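You operate a simulated robot arm through the tools that you are given. There is no shell and no other tool.

Carry out the task below with a simulated two-armed robot. There is one attempt and no reset: what you move stays moved.

TASK
Pick up the jar marked "Cravindelo" from the belt top with one hand, pass it to the other hand and put it on the green square on the low table. Set down upright: jar.

Only the result counts: the job must be done as asked and must still hold three seconds after the hand-in. Knocking over, shifting, dropping, spilling or breaking anything else fails it.

THE ROBOT
Two 6-joint arms with two-finger parallel grippers on one trunk, on a base that moves. Base frame: it is fixed to the floor where the robot stands at the start and does not move with it; the origin is under the middle of the robot, x ahead of it, y to its left, z up; the surface under the hand at the start is at about z = 85. Units: cm, degrees, N and s.
The left shoulder is at the start at [6, 18.7, 117.2], the right one opposite. With the tool pointing down near the work surface each hand reaches from about 22 to 62 cm from the robot's upright axis, wherever it stands, measured 20 degrees to its own side. Places, roughly: green square on the low table (20x20 cm) [386, -304, 46]. Payload 1.57 kg a hand.
The tool frame of a hand sits at the grasp point between the pads (the TCP): z along the fingers, y along the line on which they close. The tips reach 3 cm beyond it. Largest opening 11 cm; finger width 2.4, thickness 1.2; the body of the gripper, 4.8 by 11.2 cm, starts 7.8 cm behind the TCP.
Orientation is told as [roll, pitch, yaw] about the base's x, y, z axes, in that order, counted from this pose: with the fingers straight down and closing along the base's y, the tool's x points along the base's -x, its y along +y and its z along -z.

THE INTERFACE
- The arms move only by the tool play_rows. It takes "left_targets", "right_targets" or both (then of equal length, played together; a hand with none holds still); each is text: rows parted by semicolons, each of 7 numbers parted by spaces: the shift along the tool's x, y, z in units of 25 mm (1.0 is 25 mm), then the turn, a rotation vector about the tool's x, y, z in units of 8 degrees (1.0 is 8 degrees), then the closure in counts, from 0 (fully open) to 255 (shut). In form: tx ty tz ax ay az gripper; .... A call has 1 to 20 rows; each row shifts and turns the commanded pose from where the row before left it, along the tool's axes as they then stand. A call with a number of a shift or a turn outside -1 to 1 is refused whole. Each row takes 0.2 s and may step no farther than 5 cm and 8.6 degrees from the row before; otherwise, or with a gripper value out of range, the whole call is refused. A pose out of reach is approached as far as the arm can. The call stops where the force on the tool passes 40 N (or 10 N more than at its start, if that is more) or the arm is blocked; 0.2 s more then pass. Each finger travels about 15.3 cm/s and halts on what it meets, pressing with about 23 N; the grip force reading is that of the motor and also rises with nothing between the fingers. The clock runs only during rows and for 0.2 s after the last one: add rows that do not move to give the fingers time. The reply holds the time, the measured pose of the TCP, the force on the tool along the base axes, the opening and the grip force, in the units named above and with some noise, with the torque about the TCP (base axes, N m) and any sound that the robot's microphone picked up.
- Cameras (640 x 400 px; columns grow to the right, rows downward): "scene" is now at [0.82, -3.25, 171.59]; the picture's right is [-0.44, -0.90, 0.00], its down [-0.68, 0.33, -0.65] and it looks along [0.59, -0.29, -0.76] (base axes); focal length 266 px, centre (320, 200). "left" rides on the left gripper at [7, -1.6, -14.1] in its tool frame; the picture's right is [0.23, 0.97, 0.00], its down [-0.85, 0.20, -0.48] and it looks along [-0.47, 0.11, 0.88] (tool axes); focal length 222 px, centre (320, 200). "right" rides on the right gripper at [7, 1.6, -14.1] in its tool frame; the picture's right is [-0.23, 0.97, 0.00], its down [-0.86, -0.20, -0.48] and it looks along [-0.47, -0.11, 0.88] (tool axes); focal length 222 px, centre (320, 200). There is no depth. A picture from a camera that has moved, and an enlarged one, comes with that camera's place and axes in the base frame and with its lens.
- camera(camera): a new picture of that camera. No time passes.
- raise_lower(by): slides the trunk up (or, below 0, down) by that many cm; the arms and the scene camera ride with it, the base frame stays. It gives what a move gives, with no picture.
- roll_base(legs): drives the robot by 1 to 6 legs, each [ahead, left, turn to the left] in cm, cm and degrees, along the robot's own axes; the way and the turn of a leg run together, so that a leg with both is an arc; at most 150 cm and 180 degrees a leg. The arms and the cameras ride along, it lands a little off, and it stops where it bumps. It gives what a move gives.
- head_to(pan, tilt): turns the head with the scene camera to pan (to the left, within 86 degrees either way) and tilt (down, from -29 to 69), counted from straight ahead of the robot. It gives what a move gives.
- enlarge(camera, box): a new picture of the part [left, top, right, bottom] of that camera's present view, enlarged. No time passes.
- job_done(): hands the job in; it is judged then, once.

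Nothing tells you exact positions but the pictures and the camera data. Unless the task says otherwise, let go and move clear before handing in.

The tools are called by a JSON object that holds its "op" and its "data". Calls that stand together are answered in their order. play_rows: Moves the arms, as the interface text tells. Its arguments: {"type":"object","properties":{"left_targets":{"type":"string"},"right_targets":{"type":"string"}},"required":[]} The other tools are called the same way: raise_lower (by) moves the trunk up or down; roll_base (legs) drives the base; head_to (pan, tilt) turns the head that bears the scene camera; camera (camera) takes a picture; enlarge (camera, box) takes an enlarged picture of a part of a camera's view; job_done () hands the job in.

At the start:

```text
clock: 0.0
left_position: [47.59, 8.8, 115.13]
left_ee_rot: [0.0, -0.1, 0.0]
left_contact_force: [0.5, 0.0, -0.2]
left_wrist_torque: [0.01, 0.01, 0.02]
left_gripper_width: 11.0
left_grip_force: 0.0
right_position: [45.14, -25.52, 115.15]
right_ee_rot: [0.0, 0.0, -0.1]
right_contact_force: [-0.9, 0.6, 0.3]
right_wrist_torque: [0.01, 0.0, 0.0]
right_gripper_width: 11.01
right_grip_force: 0.0
trunk travel left (down, up): [-80.0, 19.0]
robot x, y, heading: [-0.04, 0.25, 0.0]
head pan, tilt (commanded): [-26.0, 49.4]
```

scene: 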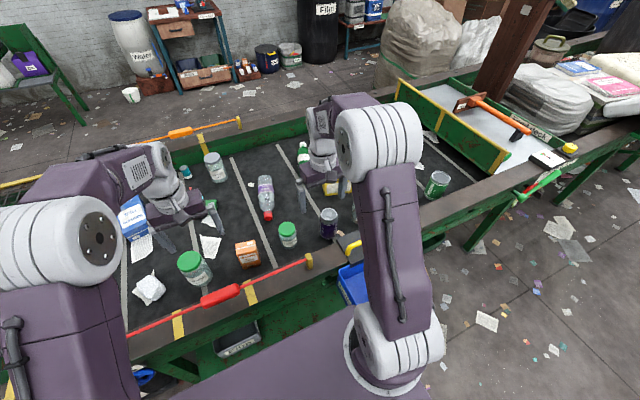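
right: 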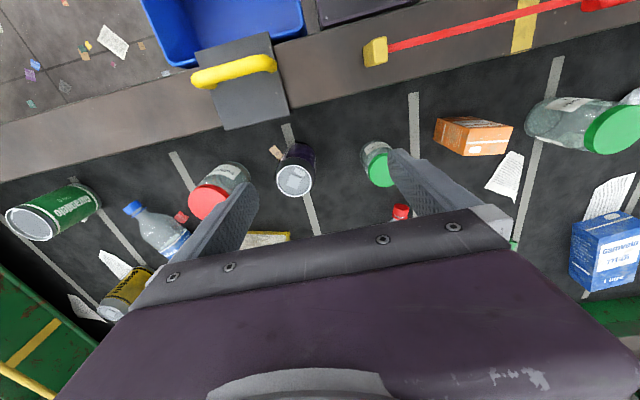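
left: 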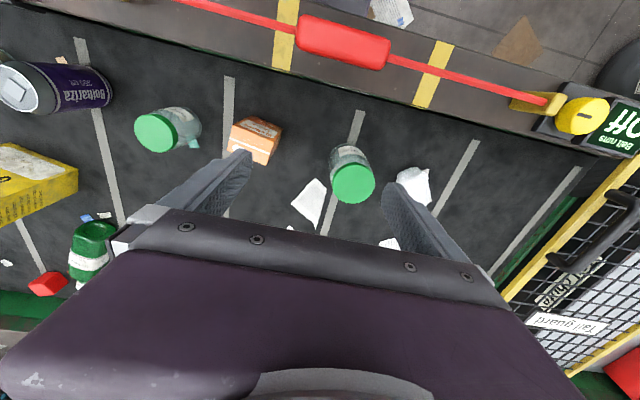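

I see a conveyor belt crowded with jars, cans and boxes, including several jars with green lids and one with a red lid. I'll zoom in to read the labels and find "Cravindelo".

{"op": "enlarge", "data": {"camera": "scene", "box": [120, 130, 300, 300]}}

{"op": "enlarge", "data": {"camera": "scene", "box": [260, 130, 460, 280]}}

{"op": "enlarge", "data": {"camera": "right", "box": [120, 90, 420, 280]}}

{"op": "enlarge", "data": {"camera": "left", "box": [100, 80, 440, 260]}}

```text
2.35 times, centred on (210, 215) of scene
camera zoom: at [0.82, -3.25, 171.59], right [-0.44, -0.9, 0.0], down [-0.68, 0.33, -0.65], along [0.59, -0.29, -0.76], focal length 625 px, centre (579, 165)
```

zoom: 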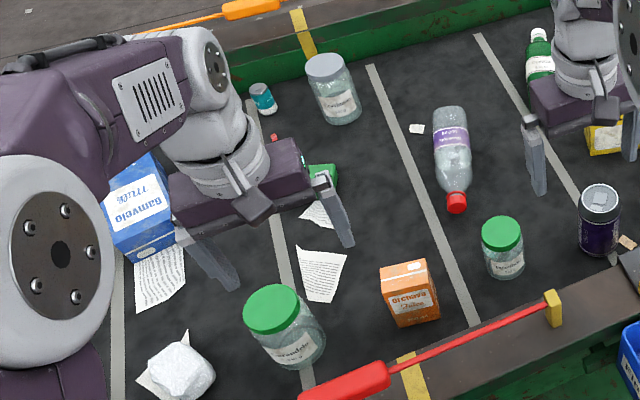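

```text
2.67 times, centred on (360, 205) of scene
camera zoom: at [0.82, -3.25, 171.59], right [-0.44, -0.9, 0.0], down [-0.68, 0.33, -0.65], along [0.59, -0.29, -0.76], focal length 709 px, centre (213, 187)
```

zoom: 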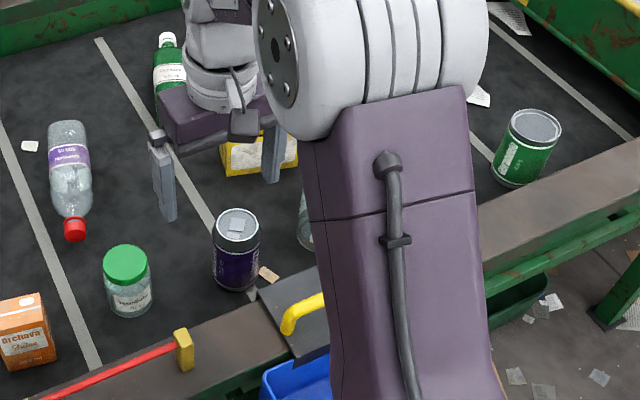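

```text
2.11 times, centred on (270, 185) of right
camera zoom: at [38.06, -24.05, 129.18], right [0.23, 0.97, 0.0], down [0.86, -0.2, 0.48], along [0.47, -0.11, -0.88], focal length 468 px, centre (425, 232)
```

zoom: 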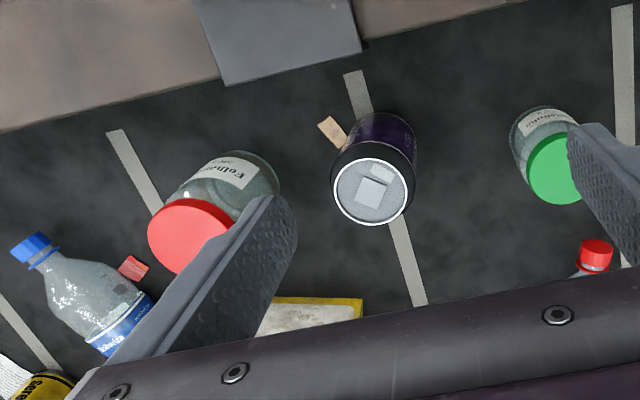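

```text
1.88 times, centred on (270, 170) of left
camera zoom: at [40.51, 7.09, 129.16], right [-0.23, 0.97, 0.0], down [0.85, 0.2, 0.48], along [0.47, 0.11, -0.88], focal length 418 px, centre (414, 256)
```

zoom: 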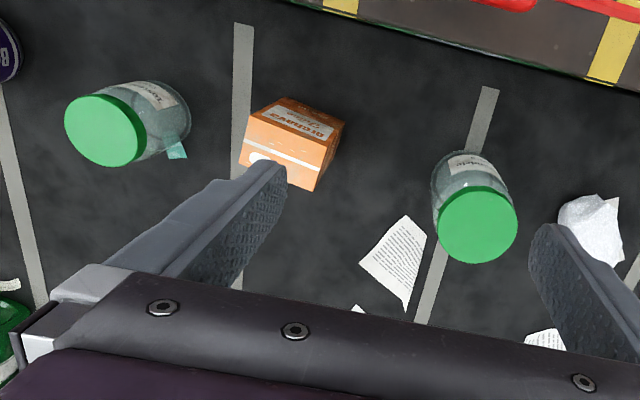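

The bigger green-lidded jar in front of the left hand reads "...andelo" or similar. I'll zoom in closer on it and on the other jars' labels to be sure.

{"op": "enlarge", "data": {"camera": "scene", "box": [170, 245, 230, 290]}}

{"op": "enlarge", "data": {"camera": "scene", "box": [265, 215, 315, 255]}}

{"op": "enlarge", "data": {"camera": "scene", "box": [195, 145, 245, 185]}}

{"op": "enlarge", "data": {"camera": "left", "box": [320, 140, 390, 210]}}

{"op": "enlarge", "data": {"camera": "left", "box": [130, 100, 210, 160]}}

{"op": "enlarge", "data": {"camera": "right", "box": [520, 80, 640, 170]}}

{"op": "enlarge", "data": {"camera": "right", "box": [180, 150, 260, 210]}}

```text
8.89 times, centred on (200, 268) of scene
camera zoom: at [0.82, -3.25, 171.59], right [-0.44, -0.9, 0.0], down [-0.68, 0.33, -0.65], along [0.59, -0.29, -0.76], focal length 2362 px, centre (1387, -400)
```

zoom: 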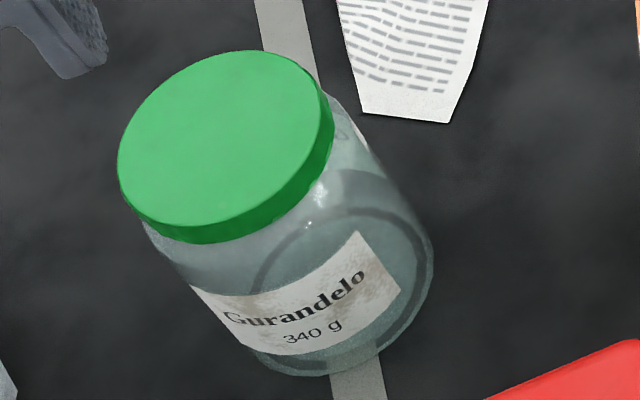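

```text
10.00 times, centred on (290, 235) of scene
camera zoom: at [0.82, -3.25, 171.59], right [-0.44, -0.9, 0.0], down [-0.68, 0.33, -0.65], along [0.59, -0.29, -0.76], focal length 2658 px, centre (620, -150)
```

zoom: 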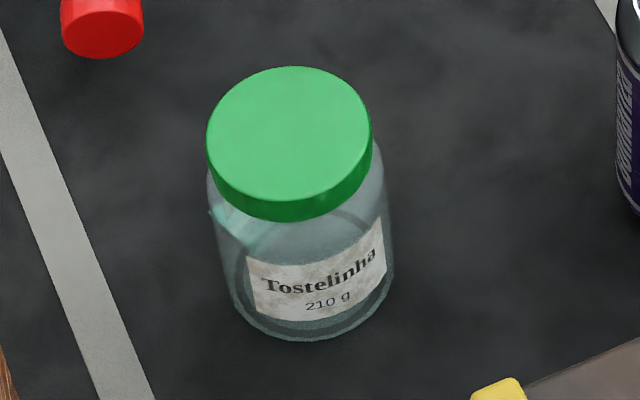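

```text
10.00 times, centred on (220, 165) of scene
camera zoom: at [0.82, -3.25, 171.59], right [-0.44, -0.9, 0.0], down [-0.68, 0.33, -0.65], along [0.59, -0.29, -0.76], focal length 2658 px, centre (1320, 550)
```

zoom: 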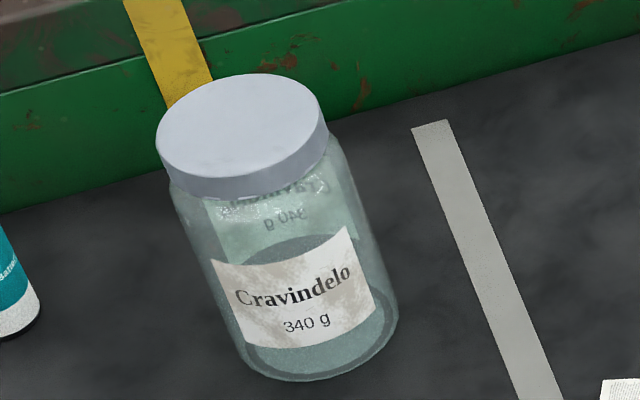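

```text
5.71 times, centred on (355, 175) of left
camera zoom: at [40.51, 7.09, 129.16], right [-0.23, 0.97, 0.0], down [0.85, 0.2, 0.48], along [0.47, 0.11, -0.88], focal length 1269 px, centre (120, 343)
```

zoom: 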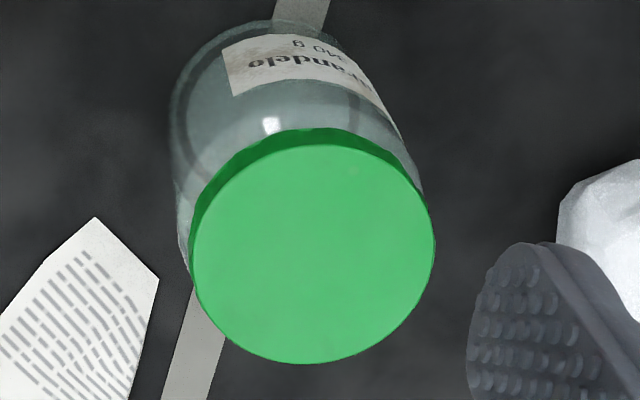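

```text
6.67 times, centred on (170, 130) of left
camera zoom: at [40.51, 7.09, 129.16], right [-0.23, 0.97, 0.0], down [0.85, 0.2, 0.48], along [0.47, 0.11, -0.88], focal length 1481 px, centre (1320, 667)
```

zoom: 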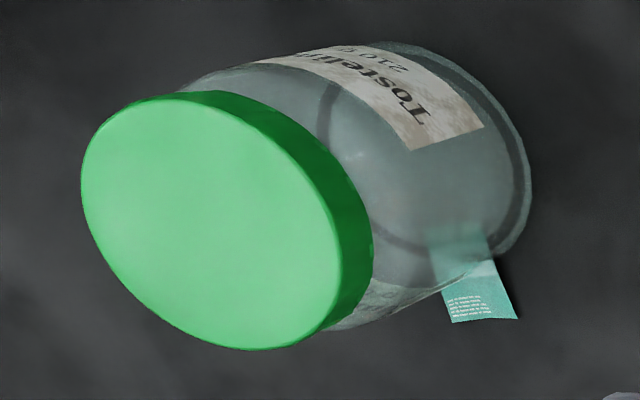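

```text
4.44 times, centred on (580, 125) of right
camera zoom: at [38.06, -24.05, 129.18], right [0.23, 0.97, 0.0], down [0.86, -0.2, 0.48], along [0.47, -0.11, -0.88], focal length 987 px, centre (-836, 533)
```

zoom: 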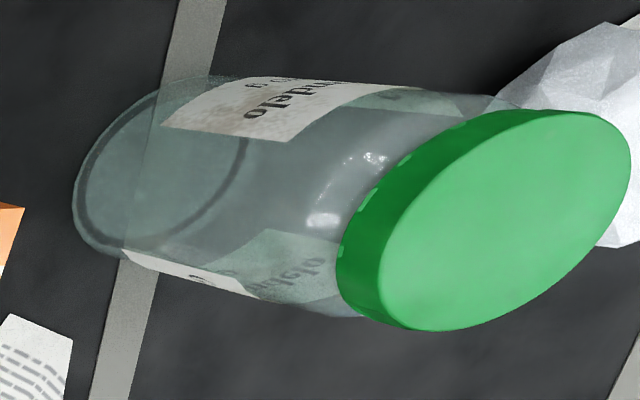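

```text
6.67 times, centred on (220, 180) of right
camera zoom: at [38.06, -24.05, 129.18], right [0.23, 0.97, 0.0], down [0.86, -0.2, 0.48], along [0.47, -0.11, -0.88], focal length 1481 px, centre (987, 333)
```

zoom: 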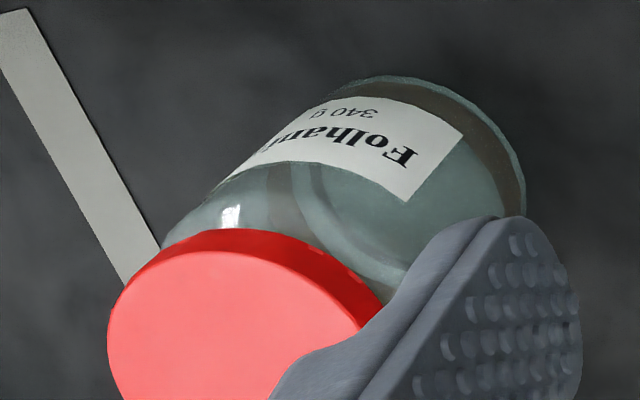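

The Cravindelo jar is the grey-lidded one near the far edge of the belt, at roughly [101, -1, 85]. That is out of reach from here, so I'll look around for the way to the far side and for the low table.

{"op": "head_to", "data": {"pan": -60, "tilt": 20}}

{"op": "camera", "data": {"camera": "scene"}}

{"op": "head_to", "data": {"pan": -25, "tilt": 15}}

{"op": "camera", "data": {"camera": "scene"}}

{"op": "head_to", "data": {"pan": 40, "tilt": 20}}

{"op": "camera", "data": {"camera": "scene"}}

{"op": "head_to", "data": {"pan": 0, "tilt": 45}}

{"op": "camera", "data": {"camera": "scene"}}

{"op": "head_to", "data": {"pan": 0, "tilt": 69}}

{"op": "camera", "data": {"camera": "scene"}}

```text
clock: 1.0
left_position: [47.61, 8.78, 115.11]
left_ee_rot: [0.0, -0.1, 0.1]
left_contact_force: [-0.7, -0.2, -0.5]
left_wrist_torque: [0.01, -0.02, 0.0]
left_gripper_width: 11.01
left_grip_force: 0.1
right_position: [44.88, -25.67, 115.2]
right_ee_rot: [0.0, 0.0, 0.0]
right_contact_force: [-0.2, 0.8, 0.7]
right_wrist_torque: [0.02, -0.01, -0.05]
right_gripper_width: 10.99
right_grip_force: 0.1
trunk travel left (down, up): [-80.0, 19.0]
robot x, y, heading: [-0.15, 0.11, -0.4]
head pan, tilt (commanded): [-60.0, 20.0]
```

```text
taken
camera scene: at [-1.49, -7.9, 176.06], right [-0.87, -0.5, 0.0], down [-0.17, 0.3, -0.94], along [0.47, -0.81, -0.34], focal length 266 px, centre (320, 200)
```

scene: 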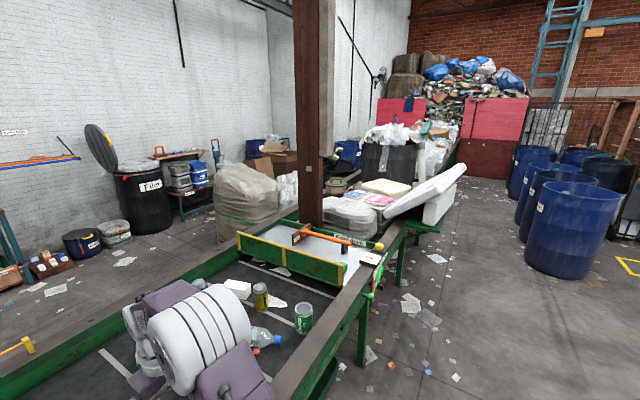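

```text
clock: 2.0
left_position: [47.62, 8.83, 115.19]
left_ee_rot: [0.1, 0.0, 0.0]
left_contact_force: [-0.3, -0.5, 0.2]
left_wrist_torque: [0.04, 0.0, 0.0]
left_gripper_width: 11.01
left_grip_force: 0.0
right_position: [44.97, -25.63, 115.23]
right_ee_rot: [0.0, 0.0, 0.0]
right_contact_force: [0.0, 0.3, 0.3]
right_wrist_torque: [0.0, 0.03, -0.02]
right_gripper_width: 10.97
right_grip_force: 0.1
trunk travel left (down, up): [-80.0, 19.0]
robot x, y, heading: [0.31, 0.2, -0.0]
head pan, tilt (commanded): [-25.0, 15.0]
```

```text
taken
camera scene: at [2.3, -3.82, 176.88], right [-0.42, -0.91, 0.0], down [-0.23, 0.11, -0.97], along [0.88, -0.41, -0.26], focal length 266 px, centre (320, 200)
```

scene: 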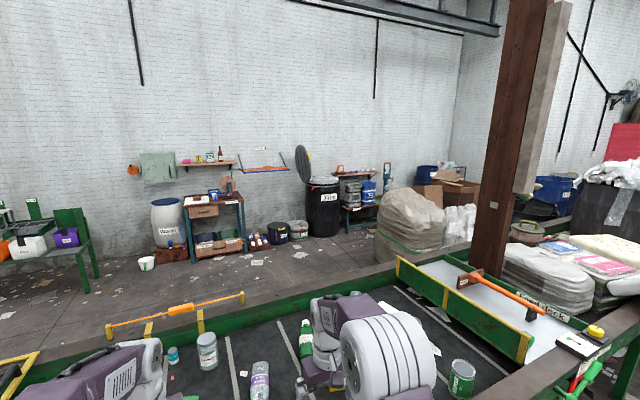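

```text
clock: 3.4
left_position: [47.73, 8.76, 115.06]
left_ee_rot: [-0.1, 0.1, 0.0]
left_contact_force: [0.3, -0.7, 0.6]
left_wrist_torque: [0.01, 0.01, 0.0]
left_gripper_width: 11.02
left_grip_force: 0.1
right_position: [45.01, -25.73, 115.04]
right_ee_rot: [0.1, 0.0, 0.0]
right_contact_force: [-0.4, 0.2, 0.2]
right_wrist_torque: [0.0, 0.02, 0.03]
right_gripper_width: 11.0
right_grip_force: 0.1
trunk travel left (down, up): [-80.0, 19.0]
robot x, y, heading: [-0.14, -0.04, 0.0]
head pan, tilt (commanded): [40.0, 20.0]
```

```text
taken
camera scene: at [0.99, 6.12, 176.07], right [0.64, -0.77, 0.0], down [-0.26, -0.22, -0.94], along [0.72, 0.6, -0.34], focal length 266 px, centre (320, 200)
```

scene: 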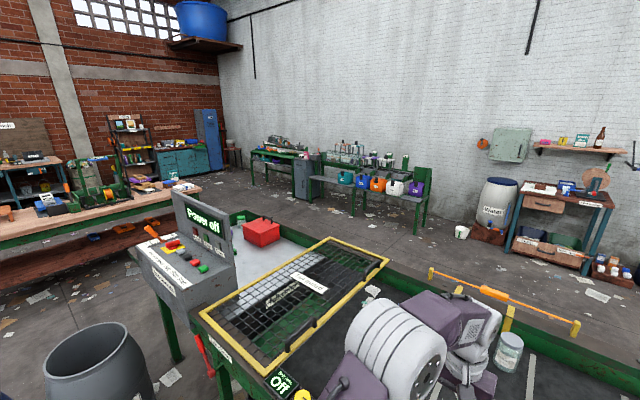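

```text
clock: 4.4
left_position: [47.65, 8.74, 115.13]
left_ee_rot: [0.0, 0.0, 0.0]
left_contact_force: [0.4, 0.5, -1.0]
left_wrist_torque: [-0.02, -0.02, 0.01]
left_gripper_width: 11.0
left_grip_force: 0.0
right_position: [45.01, -25.58, 115.16]
right_ee_rot: [0.0, 0.0, -0.1]
right_contact_force: [-0.8, 0.1, 0.7]
right_wrist_torque: [0.0, 0.02, 0.01]
right_gripper_width: 10.99
right_grip_force: 0.1
trunk travel left (down, up): [-80.0, 19.0]
robot x, y, heading: [-0.07, -0.0, 0.1]
head pan, tilt (commanded): [0.0, 45.0]
```

```text
taken
camera scene: at [1.98, 0.16, 172.2], right [0.0, -1.0, 0.0], down [-0.71, 0.0, -0.71], along [0.71, 0.0, -0.71], focal length 266 px, centre (320, 200)
```

scene: 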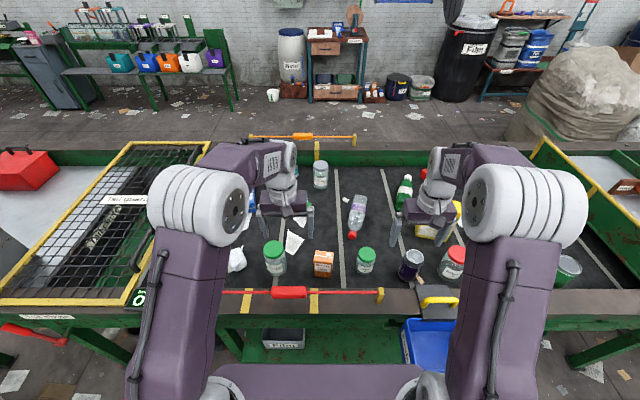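

```text
clock: 5.3
left_position: [47.58, 8.81, 115.16]
left_ee_rot: [0.0, 0.1, 0.1]
left_contact_force: [-0.4, 0.3, 0.0]
left_wrist_torque: [0.03, -0.01, 0.0]
left_gripper_width: 10.98
left_grip_force: 0.1
right_position: [44.85, -25.64, 115.14]
right_ee_rot: [0.1, 0.0, -0.1]
right_contact_force: [-0.7, 1.1, 0.3]
right_wrist_torque: [0.04, -0.03, 0.01]
right_gripper_width: 10.99
right_grip_force: 0.0
trunk travel left (down, up): [-80.0, 19.0]
robot x, y, heading: [0.23, 0.08, 0.1]
head pan, tilt (commanded): [0.0, 68.8]
```

```text
taken
camera scene: at [-0.55, 0.14, 169.32], right [0.0, -1.0, 0.0], down [-0.93, 0.0, -0.36], along [0.36, 0.0, -0.93], focal length 266 px, centre (320, 200)
```

scene: 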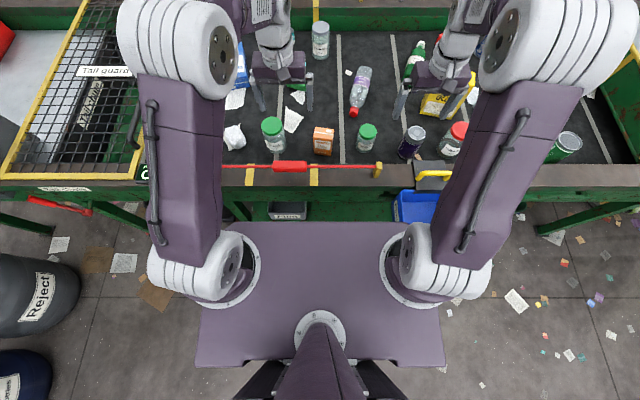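

The jar is confirmed at about [101, 0]. The green square lies on the far side of the belt near the wall, so I must go round an end of the belt, and I'll inspect both ends in more detail.

{"op": "head_to", "data": {"pan": 80, "tilt": 30}}

{"op": "camera", "data": {"camera": "scene"}}

{"op": "head_to", "data": {"pan": 50, "tilt": 35}}

{"op": "camera", "data": {"camera": "scene"}}

{"op": "head_to", "data": {"pan": -86, "tilt": 25}}

{"op": "camera", "data": {"camera": "scene"}}

{"op": "head_to", "data": {"pan": -55, "tilt": 15}}

{"op": "enlarge", "data": {"camera": "scene", "box": [240, 120, 480, 270]}}

{"op": "enlarge", "data": {"camera": "scene", "box": [60, 110, 300, 260]}}

```text
clock: 6.8
left_position: [47.62, 8.71, 115.18]
left_ee_rot: [0.0, 0.0, 0.0]
left_contact_force: [-0.4, 0.1, -0.2]
left_wrist_torque: [0.03, 0.0, 0.03]
left_gripper_width: 11.01
left_grip_force: 0.1
right_position: [44.93, -25.67, 115.13]
right_ee_rot: [0.0, 0.0, 0.0]
right_contact_force: [0.3, 0.0, 0.2]
right_wrist_torque: [-0.04, -0.02, 0.0]
right_gripper_width: 10.99
right_grip_force: 0.1
trunk travel left (down, up): [-80.0, 19.0]
robot x, y, heading: [-0.08, 0.09, -0.0]
head pan, tilt (commanded): [80.0, 30.0]
```

```text
taken
camera scene: at [-4.57, 9.05, 174.46], right [0.98, -0.17, 0.0], down [-0.09, -0.49, -0.87], along [0.15, 0.85, -0.5], focal length 266 px, centre (320, 200)
```

scene: 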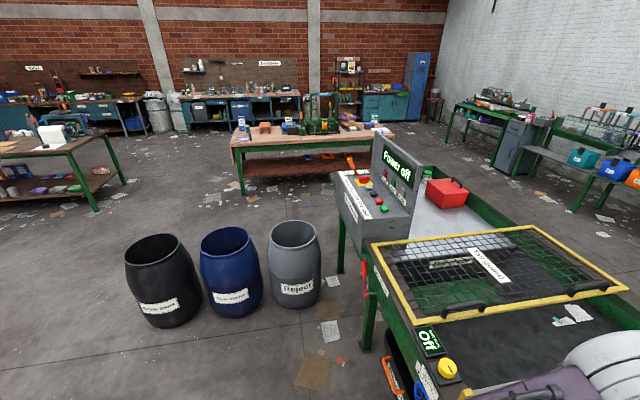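

```text
clock: 7.8
left_position: [47.55, 9.02, 115.19]
left_ee_rot: [0.0, 0.1, 0.0]
left_contact_force: [-0.2, -0.1, 0.3]
left_wrist_torque: [-0.01, 0.01, -0.02]
left_gripper_width: 10.99
left_grip_force: 0.1
right_position: [44.88, -25.72, 115.16]
right_ee_rot: [0.0, 0.0, 0.0]
right_contact_force: [0.1, 0.3, 0.4]
right_wrist_torque: [0.01, 0.03, 0.02]
right_gripper_width: 11.02
right_grip_force: 0.3
trunk travel left (down, up): [-80.0, 19.0]
robot x, y, heading: [-0.06, 0.12, 0.1]
head pan, tilt (commanded): [50.0, 35.0]
```

```text
taken
camera scene: at [-0.51, 6.9, 173.68], right [0.77, -0.64, 0.0], down [-0.37, -0.44, -0.82], along [0.53, 0.63, -0.57], focal length 266 px, centre (320, 200)
```

scene: 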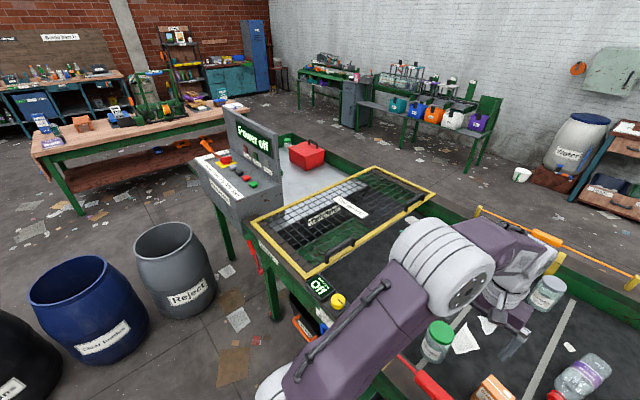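

```text
clock: 10.0
left_position: [47.6, 8.87, 115.27]
left_ee_rot: [0.0, 0.0, -0.1]
left_contact_force: [-0.1, -0.5, -0.1]
left_wrist_torque: [0.03, 0.01, 0.01]
left_gripper_width: 10.98
left_grip_force: 0.0
right_position: [44.9, -25.67, 115.06]
right_ee_rot: [0.0, -0.1, 0.1]
right_contact_force: [-1.1, 0.5, 0.3]
right_wrist_torque: [0.05, 0.01, -0.01]
right_gripper_width: 11.01
right_grip_force: 0.0
trunk travel left (down, up): [-80.0, 19.0]
robot x, y, heading: [-0.23, 0.09, 0.1]
head pan, tilt (commanded): [-85.9, 25.0]
```

```text
taken
camera scene: at [-5.49, -9.05, 175.26], right [-1.0, -0.07, 0.0], down [-0.03, 0.42, -0.91], along [0.06, -0.9, -0.42], focal length 266 px, centre (320, 200)
```

scene: 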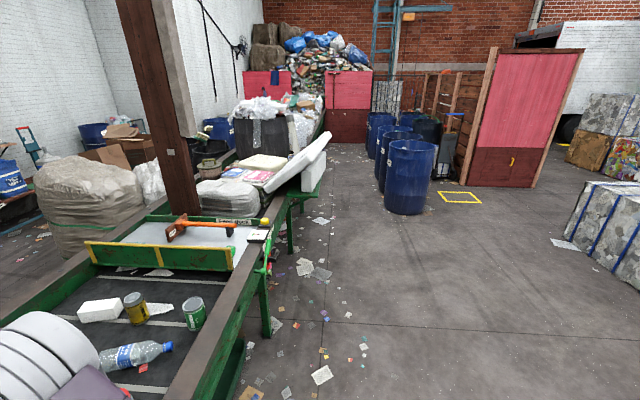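

```text
clock: 10.9
left_position: [47.7, 8.73, 115.19]
left_ee_rot: [0.0, 0.0, 0.0]
left_contact_force: [-0.3, 0.3, 0.3]
left_wrist_torque: [0.01, -0.03, -0.01]
left_gripper_width: 10.97
left_grip_force: 0.1
right_position: [44.88, -25.75, 115.27]
right_ee_rot: [-0.1, 0.0, 0.1]
right_contact_force: [0.1, 0.4, 0.2]
right_wrist_torque: [0.03, -0.01, 0.02]
right_gripper_width: 10.99
right_grip_force: 0.1
trunk travel left (down, up): [-80.0, 19.0]
robot x, y, heading: [0.17, -0.05, -0.1]
head pan, tilt (commanded): [-55.0, 15.0]
```

```text
2.67 times, centred on (360, 195) of scene
camera zoom: at [-0.81, -7.51, 176.88], right [-0.82, -0.57, 0.0], down [-0.15, 0.21, -0.97], along [0.55, -0.79, -0.26], focal length 709 px, centre (213, 213)
```

zoom: 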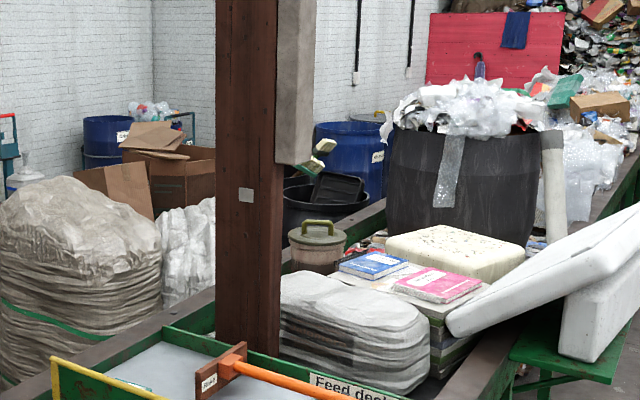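

```text
2.67 times, centred on (180, 185) of scene
camera zoom: at [-0.81, -7.51, 176.88], right [-0.82, -0.57, 0.0], down [-0.15, 0.21, -0.97], along [0.55, -0.79, -0.26], focal length 709 px, centre (693, 240)
```

zoom: 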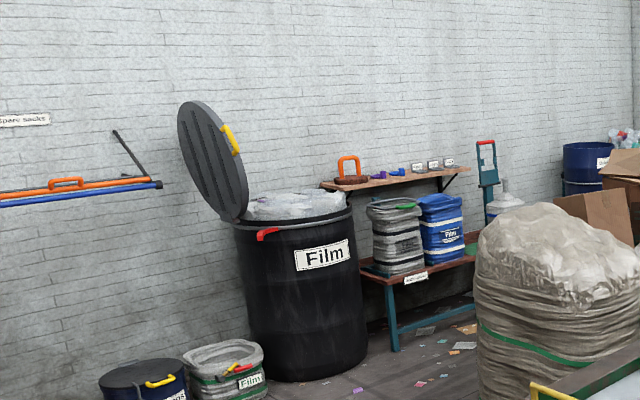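

The far side is reachable round the left (tail) end of the belt, past the row of three bins. The target table by the wall has stacked film bales and a green patch at its right end. I'll back off a little, turn left and check the floor behind me before driving.

{"op": "roll_base", "data": {"legs": [[-25, 0, 0]]}}

{"op": "roll_base", "data": {"legs": [[0, 0, 60]]}}

{"op": "head_to", "data": {"pan": 80, "tilt": 30}}

{"op": "camera", "data": {"camera": "scene"}}

{"op": "head_to", "data": {"pan": 10, "tilt": 35}}

{"op": "camera", "data": {"camera": "scene"}}

```text
clock: 12.8
left_position: [22.53, 8.66, 115.13]
left_ee_rot: [-0.1, 0.0, -0.2]
left_contact_force: [-0.2, 0.0, 0.9]
left_wrist_torque: [-0.02, 0.0, 0.02]
left_gripper_width: 11.0
left_grip_force: 0.1
right_position: [19.74, -25.73, 115.07]
right_ee_rot: [0.0, 0.1, -0.2]
right_contact_force: [0.3, -0.5, 0.4]
right_wrist_torque: [-0.01, -0.02, -0.01]
right_gripper_width: 11.0
right_grip_force: 0.2
trunk travel left (down, up): [-80.0, 19.0]
robot x, y, heading: [-25.13, 0.11, -0.1]
head pan, tilt (commanded): [-55.0, 15.0]
```

```text
clock: 15.8
left_position: [-9.44, 45.8, 115.18]
left_ee_rot: [0.1, 0.0, 60.5]
left_contact_force: [0.5, 0.0, -0.6]
left_wrist_torque: [0.0, -0.01, -0.01]
left_gripper_width: 10.98
left_grip_force: 0.1
right_position: [19.23, 26.58, 115.11]
right_ee_rot: [-0.1, 0.1, 60.5]
right_contact_force: [0.8, -0.1, -0.1]
right_wrist_torque: [0.01, -0.01, -0.01]
right_gripper_width: 10.99
right_grip_force: 0.1
trunk travel left (down, up): [-80.0, 19.0]
robot x, y, heading: [-25.15, 0.17, 60.5]
head pan, tilt (commanded): [-55.0, 15.0]
```

```text
clock: 18.0
left_position: [-9.38, 45.87, 115.26]
left_ee_rot: [0.0, 0.0, 60.5]
left_contact_force: [-0.3, -0.5, -0.6]
left_wrist_torque: [0.0, -0.04, -0.01]
left_gripper_width: 11.01
left_grip_force: 0.0
right_position: [19.16, 26.48, 115.1]
right_ee_rot: [-0.1, 0.0, 60.4]
right_contact_force: [0.5, 0.2, -0.1]
right_wrist_torque: [0.02, 0.03, -0.03]
right_gripper_width: 11.0
right_grip_force: 0.1
trunk travel left (down, up): [-80.0, 19.0]
robot x, y, heading: [-25.32, 0.13, 60.4]
head pan, tilt (commanded): [80.0, 30.0]
```

```text
taken
camera scene: at [-35.31, 0.74, 174.46], right [0.64, 0.77, 0.0], down [0.39, -0.32, -0.87], along [-0.67, 0.55, -0.5], focal length 266 px, centre (320, 200)
```

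scene: 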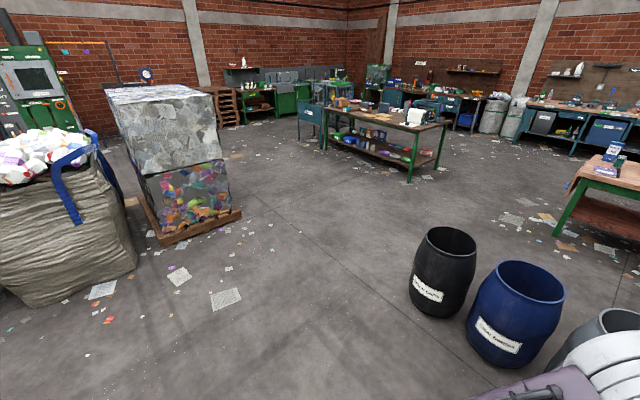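

```text
clock: 19.4
left_position: [-9.42, 45.78, 115.26]
left_ee_rot: [0.0, 0.1, 60.5]
left_contact_force: [0.1, 0.3, -0.1]
left_wrist_torque: [0.0, 0.02, 0.0]
left_gripper_width: 11.02
left_grip_force: 0.1
right_position: [19.21, 26.52, 115.16]
right_ee_rot: [0.0, -0.1, 60.4]
right_contact_force: [-0.1, 0.4, 0.1]
right_wrist_torque: [0.02, 0.01, -0.02]
right_gripper_width: 10.98
right_grip_force: 0.0
trunk travel left (down, up): [-80.0, 19.0]
robot x, y, heading: [-25.33, -0.22, 60.6]
head pan, tilt (commanded): [10.0, 35.0]
```

```text
taken
camera scene: at [-25.41, 3.29, 173.68], right [0.94, -0.33, 0.0], down [-0.19, -0.54, -0.82], along [0.27, 0.77, -0.57], focal length 266 px, centre (320, 200)
```

scene: 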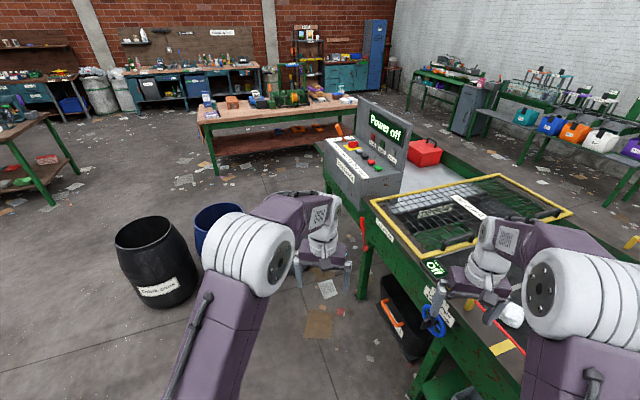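

The floor behind and to the left is clear. The bins stand at y≈150 with x from -115 to 27, and the workbench front is at about y≈350. I'll go round behind the bins and then along the gap at y≈250 towards the far side.

{"op": "roll_base", "data": {"legs": [[0, 0, 29.5], [0, 135, 0]]}}

{"op": "head_to", "data": {"pan": 0, "tilt": 30}}

{"op": "camera", "data": {"camera": "scene"}}

```text
clock: 27.6
left_position: [-168.14, 48.22, 115.27]
left_ee_rot: [0.0, 0.1, 89.6]
left_contact_force: [-0.8, -0.5, 0.3]
left_wrist_torque: [0.01, -0.03, 0.03]
left_gripper_width: 11.02
left_grip_force: 0.0
right_position: [-133.83, 45.38, 115.08]
right_ee_rot: [0.1, -0.1, 89.6]
right_contact_force: [-0.4, 0.0, 0.9]
right_wrist_torque: [-0.04, -0.03, 0.02]
right_gripper_width: 11.01
right_grip_force: 0.1
trunk travel left (down, up): [-80.0, 19.0]
robot x, y, heading: [-159.94, 0.52, 89.7]
head pan, tilt (commanded): [10.0, 35.0]
```

```text
clock: 28.3
left_position: [-168.19, 48.27, 115.12]
left_ee_rot: [0.0, 0.0, 89.6]
left_contact_force: [-0.3, 0.4, -1.0]
left_wrist_torque: [-0.01, 0.02, 0.03]
left_gripper_width: 10.98
left_grip_force: 0.2
right_position: [-133.83, 45.32, 115.12]
right_ee_rot: [0.1, 0.1, 89.8]
right_contact_force: [-0.1, -0.5, -0.1]
right_wrist_torque: [0.03, -0.03, 0.01]
right_gripper_width: 10.99
right_grip_force: 0.1
trunk travel left (down, up): [-80.0, 19.0]
robot x, y, heading: [-159.59, 0.8, 89.6]
head pan, tilt (commanded): [0.0, 30.0]
```

```text
taken
camera scene: at [-159.98, 3.79, 174.46], right [1.0, -0.01, 0.0], down [0.0, -0.5, -0.87], along [0.01, 0.87, -0.5], focal length 266 px, centre (320, 200)
```

scene: 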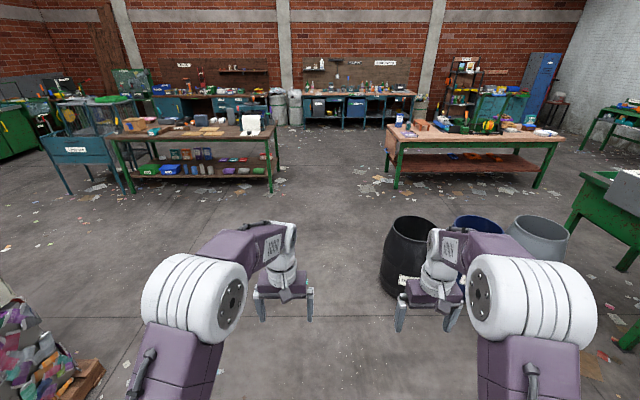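

The gap at y≈260 between the belt's tail end (y≈198) and the workbench (y≈335) looks clear. I'll drive forward, turn to face +x, and check before passing through.

{"op": "roll_base", "data": {"legs": [[130, 0, 0], [128, 0, 0], [0, 0, -89.6]]}}

{"op": "head_to", "data": {"pan": -15, "tilt": 30}}

{"op": "camera", "data": {"camera": "scene"}}

```text
clock: 44.7
left_position: [-106.41, 265.09, 115.2]
left_ee_rot: [0.0, 0.0, -1.8]
left_contact_force: [-0.1, 0.3, 1.2]
left_wrist_torque: [-0.02, -0.01, -0.01]
left_gripper_width: 11.0
left_grip_force: 0.2
right_position: [-110.27, 230.67, 115.13]
right_ee_rot: [0.0, 0.0, -1.8]
right_contact_force: [-0.8, -0.1, -0.3]
right_wrist_torque: [0.02, 0.04, -0.01]
right_gripper_width: 10.99
right_grip_force: 0.1
trunk travel left (down, up): [-80.0, 19.0]
robot x, y, heading: [-154.07, 257.64, -1.8]
head pan, tilt (commanded): [0.0, 30.0]
```

```text
clock: 45.5
left_position: [-106.41, 264.9, 115.24]
left_ee_rot: [0.0, 0.1, -1.8]
left_contact_force: [0.3, 0.4, 0.3]
left_wrist_torque: [-0.03, 0.02, 0.02]
left_gripper_width: 11.01
left_grip_force: 0.0
right_position: [-110.13, 230.73, 115.09]
right_ee_rot: [0.1, 0.0, -1.8]
right_contact_force: [-0.9, 0.0, 0.1]
right_wrist_torque: [0.0, -0.01, 0.0]
right_gripper_width: 11.0
right_grip_force: 0.0
trunk travel left (down, up): [-80.0, 19.0]
robot x, y, heading: [-154.45, 257.96, -1.8]
head pan, tilt (commanded): [-15.0, 30.0]
```

```text
taken
camera scene: at [-151.83, 255.5, 174.46], right [-0.29, -0.96, 0.0], down [-0.48, 0.14, -0.87], along [0.83, -0.25, -0.5], focal length 266 px, centre (320, 200)
```

scene: 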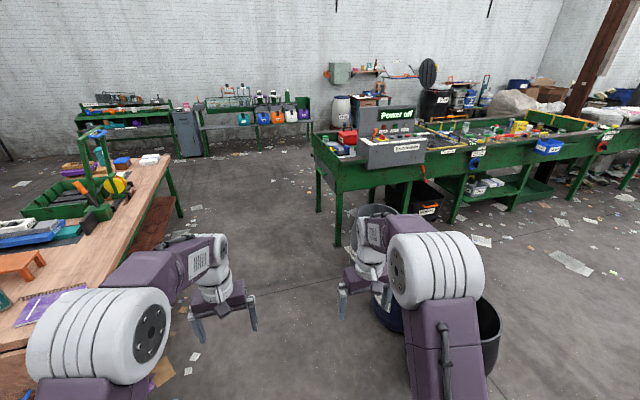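

I'm now in the lane at y≈258 facing +x, with the belt's tail end on the right and the workbench on the left, both clear. I'll drive ahead past the end of the belt.

{"op": "roll_base", "data": {"legs": [[0, 0, 1.8], [150, 0, 0], [150, 0, 0], [50, 0, 0]]}}

{"op": "head_to", "data": {"pan": -60, "tilt": 25}}

{"op": "camera", "data": {"camera": "scene"}}

```text
clock: 62.8
left_position: [243.14, 267.47, 115.34]
left_ee_rot: [-0.1, -0.1, 0.5]
left_contact_force: [-0.1, 0.0, 0.4]
left_wrist_torque: [0.01, 0.0, -0.01]
left_gripper_width: 11.02
left_grip_force: 0.1
right_position: [240.71, 233.12, 115.2]
right_ee_rot: [0.0, 0.0, 0.5]
right_contact_force: [-0.3, -0.2, 0.0]
right_wrist_torque: [0.0, -0.01, 0.0]
right_gripper_width: 11.0
right_grip_force: 0.1
trunk travel left (down, up): [-80.0, 19.0]
robot x, y, heading: [196.13, 258.42, 0.5]
head pan, tilt (commanded): [-15.0, 30.0]
```

```text
clock: 63.9
left_position: [243.15, 267.51, 115.16]
left_ee_rot: [0.1, -0.1, 0.4]
left_contact_force: [-0.9, -0.4, -0.8]
left_wrist_torque: [-0.02, 0.0, 0.0]
left_gripper_width: 10.99
left_grip_force: 0.1
right_position: [240.73, 233.06, 115.14]
right_ee_rot: [0.0, 0.1, 0.5]
right_contact_force: [0.3, -0.3, 0.2]
right_wrist_torque: [0.01, 0.0, 0.04]
right_gripper_width: 11.03
right_grip_force: 0.0
trunk travel left (down, up): [-80.0, 19.0]
robot x, y, heading: [195.81, 258.5, 0.6]
head pan, tilt (commanded): [-60.0, 25.0]
```

```text
taken
camera scene: at [194.11, 250.53, 175.26], right [-0.86, -0.51, 0.0], down [-0.21, 0.36, -0.91], along [0.46, -0.78, -0.42], focal length 266 px, centre (320, 200)
```

scene: 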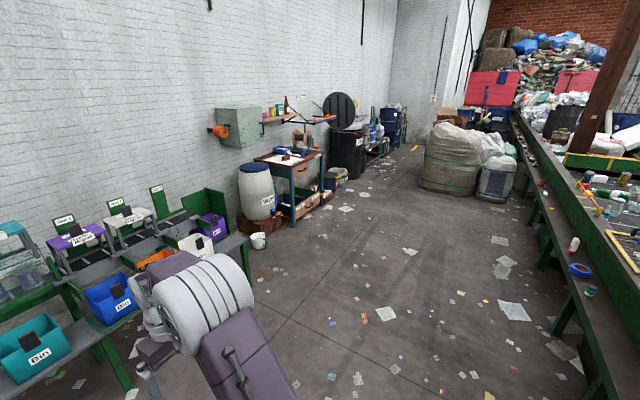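

The far-side corridor is clear, with a low shelf of small items running along the far side of the belt (tape roll, bottle, cup). I'll turn to face the belt (heading 180), keep well back at x≈200, and slide along to the jar.

{"op": "roll_base", "data": {"legs": [[0, 0, 179.4], [0, 130, 0]]}}

{"op": "head_to", "data": {"pan": 30, "tilt": 30}}

{"op": "camera", "data": {"camera": "scene"}}

```text
clock: 77.8
left_position: [145.88, 121.3, 115.19]
left_ee_rot: [0.1, 0.0, 179.0]
left_contact_force: [-0.2, -0.5, -0.8]
left_wrist_torque: [0.01, -0.03, 0.02]
left_gripper_width: 11.0
left_grip_force: 0.1
right_position: [149.41, 155.76, 115.14]
right_ee_rot: [0.0, 0.1, 178.9]
right_contact_force: [-0.8, -0.3, -0.2]
right_wrist_torque: [-0.01, 0.02, 0.02]
right_gripper_width: 11.01
right_grip_force: 0.1
trunk travel left (down, up): [-80.0, 19.0]
robot x, y, heading: [193.64, 129.09, 179.0]
head pan, tilt (commanded): [-60.0, 25.0]
```

```text
clock: 79.4
left_position: [146.04, 121.36, 115.13]
left_ee_rot: [0.1, 0.1, 178.9]
left_contact_force: [0.4, 0.0, 0.2]
left_wrist_torque: [0.04, -0.03, -0.03]
left_gripper_width: 11.01
left_grip_force: 0.1
right_position: [149.35, 155.67, 115.14]
right_ee_rot: [0.0, 0.0, 178.8]
right_contact_force: [-0.5, -0.6, -0.3]
right_wrist_torque: [-0.02, 0.0, 0.0]
right_gripper_width: 10.99
right_grip_force: 0.1
trunk travel left (down, up): [-80.0, 19.0]
robot x, y, heading: [193.62, 129.1, 178.9]
head pan, tilt (commanded): [30.0, 30.0]
```

```text
taken
camera scene: at [191.62, 124.82, 174.46], right [-0.48, 0.88, 0.0], down [0.44, 0.24, -0.87], along [-0.76, -0.42, -0.5], focal length 266 px, centre (320, 200)
```

scene: 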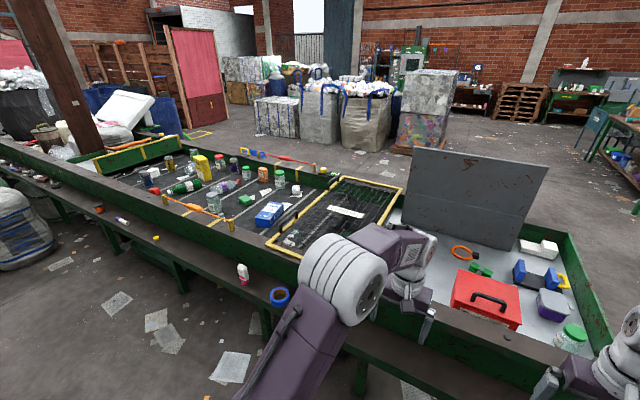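

The shelf along this side carries small loose items at x≈120–135, below my hands. I'll slide on until I'm opposite the jar.

{"op": "roll_base", "data": {"legs": [[0, 130, 1.0]]}}

{"op": "head_to", "data": {"pan": 0, "tilt": 40}}

{"op": "camera", "data": {"camera": "scene"}}

{"op": "head_to", "data": {"pan": 0, "tilt": 65}}

{"op": "camera", "data": {"camera": "scene"}}

```text
clock: 86.0
left_position: [145.24, -10.11, 115.2]
left_ee_rot: [0.1, 0.0, -179.8]
left_contact_force: [-0.6, 0.0, 0.1]
left_wrist_torque: [0.02, -0.02, 0.01]
left_gripper_width: 11.01
left_grip_force: 0.1
right_position: [147.71, 24.25, 115.06]
right_ee_rot: [0.1, 0.1, -179.8]
right_contact_force: [-0.3, -0.1, 0.2]
right_wrist_torque: [-0.02, -0.04, 0.01]
right_gripper_width: 10.98
right_grip_force: 0.0
trunk travel left (down, up): [-80.0, 19.0]
robot x, y, heading: [192.58, -1.25, -179.5]
head pan, tilt (commanded): [30.0, 30.0]
```

```text
clock: 86.9
left_position: [145.29, -10.19, 115.24]
left_ee_rot: [0.0, 0.0, -179.7]
left_contact_force: [0.0, 0.2, -0.8]
left_wrist_torque: [0.0, -0.02, 0.0]
left_gripper_width: 11.01
left_grip_force: 0.1
right_position: [147.74, 24.22, 115.16]
right_ee_rot: [0.0, 0.0, -179.6]
right_contact_force: [0.2, 0.1, -1.0]
right_wrist_torque: [0.02, -0.02, -0.01]
right_gripper_width: 11.0
right_grip_force: 0.1
trunk travel left (down, up): [-80.0, 19.0]
robot x, y, heading: [192.85, -1.29, -179.9]
head pan, tilt (commanded): [0.0, 40.0]
```

```text
taken
camera scene: at [190.08, -1.07, 172.93], right [-0.01, 1.0, 0.0], down [0.64, 0.0, -0.77], along [-0.77, 0.0, -0.64], focal length 266 px, centre (320, 200)
```

scene: 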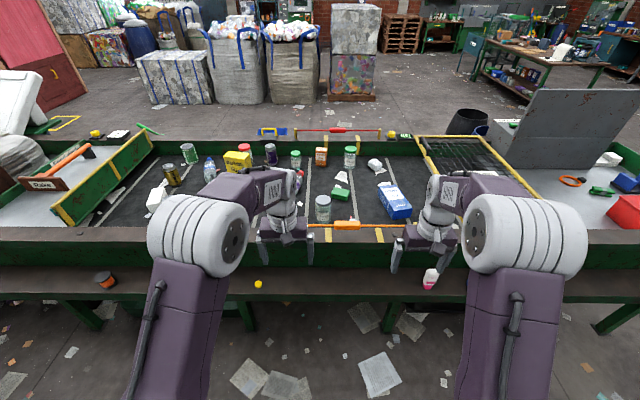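

```text
clock: 87.8
left_position: [145.23, -10.24, 115.17]
left_ee_rot: [0.0, 0.1, -179.7]
left_contact_force: [-0.8, -0.3, 0.5]
left_wrist_torque: [0.03, -0.02, 0.06]
left_gripper_width: 11.02
left_grip_force: 0.0
right_position: [147.65, 24.21, 115.25]
right_ee_rot: [0.0, 0.0, -179.7]
right_contact_force: [-0.5, 0.2, -0.6]
right_wrist_torque: [0.0, -0.01, -0.01]
right_gripper_width: 11.0
right_grip_force: 0.1
trunk travel left (down, up): [-80.0, 19.0]
robot x, y, heading: [192.76, -1.22, -179.7]
head pan, tilt (commanded): [0.0, 65.0]
```

```text
taken
camera scene: at [192.49, -1.04, 169.7], right [0.0, 1.0, 0.0], down [0.91, 0.0, -0.42], along [-0.42, 0.0, -0.91], focal length 266 px, centre (320, 200)
```

scene: 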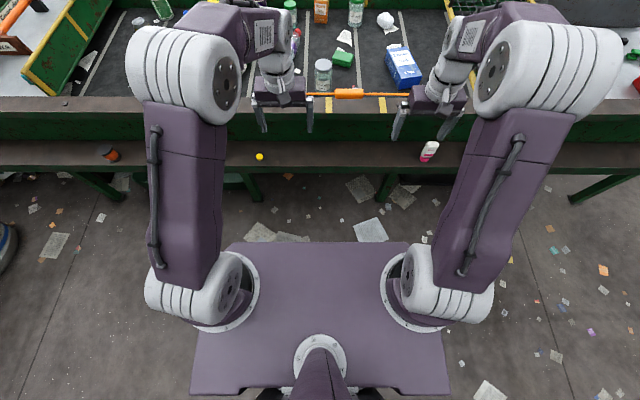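

The grey-lid jar is visible straight ahead between the hands. An orange pull bar on yellow brackets runs along this rim, and a shelf (z≈73, out to x≈135) lies in front of the belt. I'll zoom in to measure these.

{"op": "head_to", "data": {"pan": 0, "tilt": 48}}

{"op": "enlarge", "data": {"camera": "scene", "box": [240, 120, 440, 245]}}

{"op": "enlarge", "data": {"camera": "scene", "box": [280, 145, 376, 205]}}

{"op": "camera", "data": {"camera": "left"}}

{"op": "camera", "data": {"camera": "right"}}

```text
clock: 88.6
left_position: [145.19, -10.24, 115.09]
left_ee_rot: [0.0, 0.0, -179.7]
left_contact_force: [-0.3, -0.2, 0.5]
left_wrist_torque: [-0.02, -0.01, -0.01]
left_gripper_width: 10.99
left_grip_force: 0.1
right_position: [147.74, 24.26, 115.17]
right_ee_rot: [-0.1, 0.0, -179.7]
right_contact_force: [0.1, 0.0, -0.4]
right_wrist_torque: [-0.02, -0.01, 0.0]
right_gripper_width: 11.01
right_grip_force: 0.0
trunk travel left (down, up): [-80.0, 19.0]
robot x, y, heading: [192.68, -1.19, -179.9]
head pan, tilt (commanded): [0.0, 48.0]
```

```text
3.20 times, centred on (340, 182) of scene
camera zoom: at [190.7, -1.06, 171.77], right [0.0, 1.0, 0.0], down [0.74, 0.0, -0.67], along [-0.67, 0.0, -0.74], focal length 850 px, centre (256, 256)
```

zoom: 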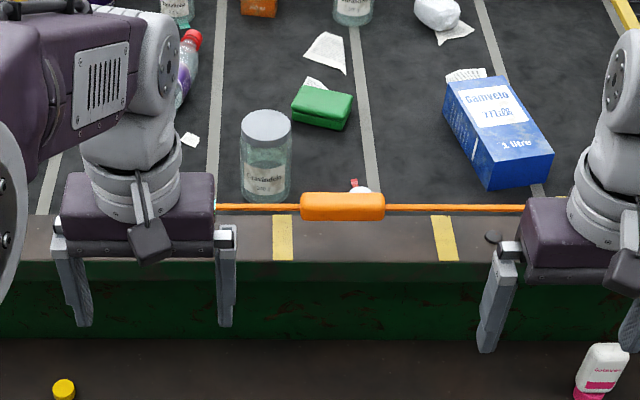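

```text
6.67 times, centred on (328, 175) of scene
camera zoom: at [190.7, -1.06, 171.77], right [0.0, 1.0, 0.0], down [0.74, 0.0, -0.67], along [-0.67, 0.0, -0.74], focal length 1772 px, centre (267, 367)
```

zoom: 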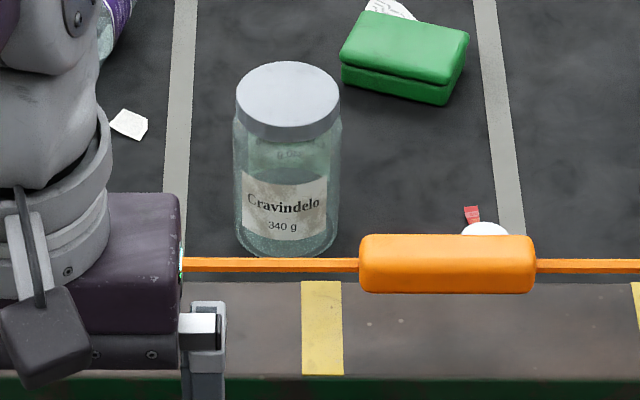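

```text
taken
camera left: at [152.03, -8.58, 129.16], right [0.23, -0.97, 0.0], down [-0.85, -0.2, 0.48], along [-0.47, -0.11, -0.88], focal length 222 px, centre (320, 200)
```

left: 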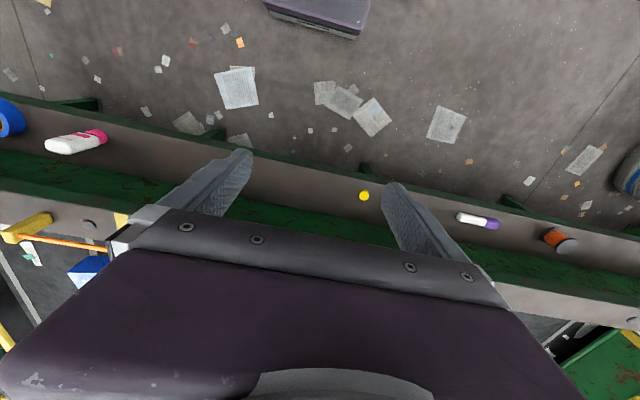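

```text
taken
camera right: at [154.73, 22.61, 129.18], right [-0.22, -0.97, 0.0], down [-0.86, 0.2, 0.48], along [-0.47, 0.11, -0.88], focal length 222 px, centre (320, 200)
```

right: 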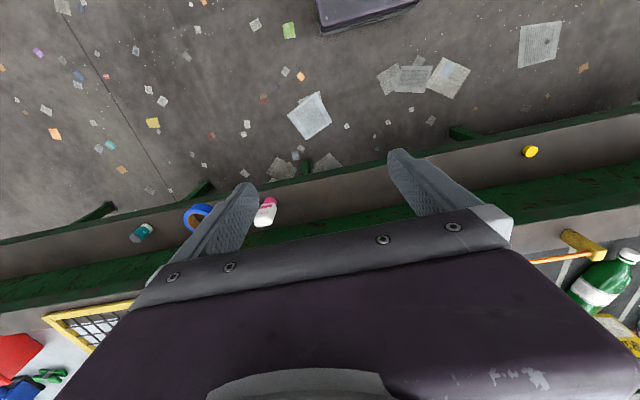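

The jar sits at about [99, 0], its lid top at z≈96.7, and it is about 8 cm wide. The orange bar runs at x≈119, z≈101, so the hand must come in from above it. Before choosing hands, I'll look towards the low table on my left.

{"op": "head_to", "data": {"pan": 86, "tilt": 22}}

{"op": "camera", "data": {"camera": "scene"}}

{"op": "enlarge", "data": {"camera": "scene", "box": [30, 90, 270, 240]}}

```text
clock: 90.2
left_position: [145.26, -10.23, 115.18]
left_ee_rot: [0.0, 0.0, -179.7]
left_contact_force: [-0.1, 0.1, 0.2]
left_wrist_torque: [-0.03, 0.01, -0.02]
left_gripper_width: 10.98
left_grip_force: 0.0
right_position: [147.67, 24.28, 115.16]
right_ee_rot: [0.0, 0.1, -179.6]
right_contact_force: [-0.4, 0.3, -0.7]
right_wrist_torque: [-0.03, -0.03, -0.04]
right_gripper_width: 10.98
right_grip_force: 0.0
trunk travel left (down, up): [-80.0, 19.0]
robot x, y, heading: [192.79, -1.14, -179.7]
head pan, tilt (commanded): [85.9, 22.0]
```

```text
taken
camera scene: at [197.95, -10.28, 175.74], right [-1.0, 0.07, 0.0], down [0.03, 0.37, -0.93], along [-0.06, -0.93, -0.37], focal length 266 px, centre (320, 200)
```

scene: 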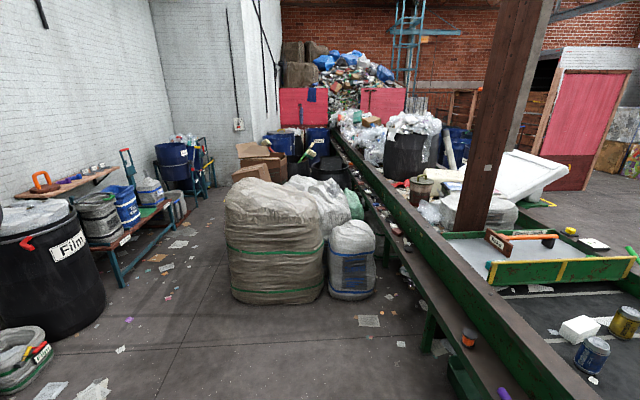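

```text
2.67 times, centred on (150, 165) of scene
camera zoom: at [197.95, -10.28, 175.74], right [-1.0, 0.07, 0.0], down [0.03, 0.37, -0.93], along [-0.06, -0.93, -0.37], focal length 709 px, centre (773, 293)
```

zoom: 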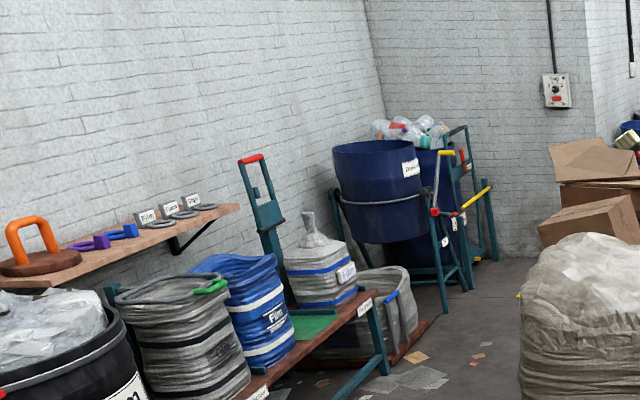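

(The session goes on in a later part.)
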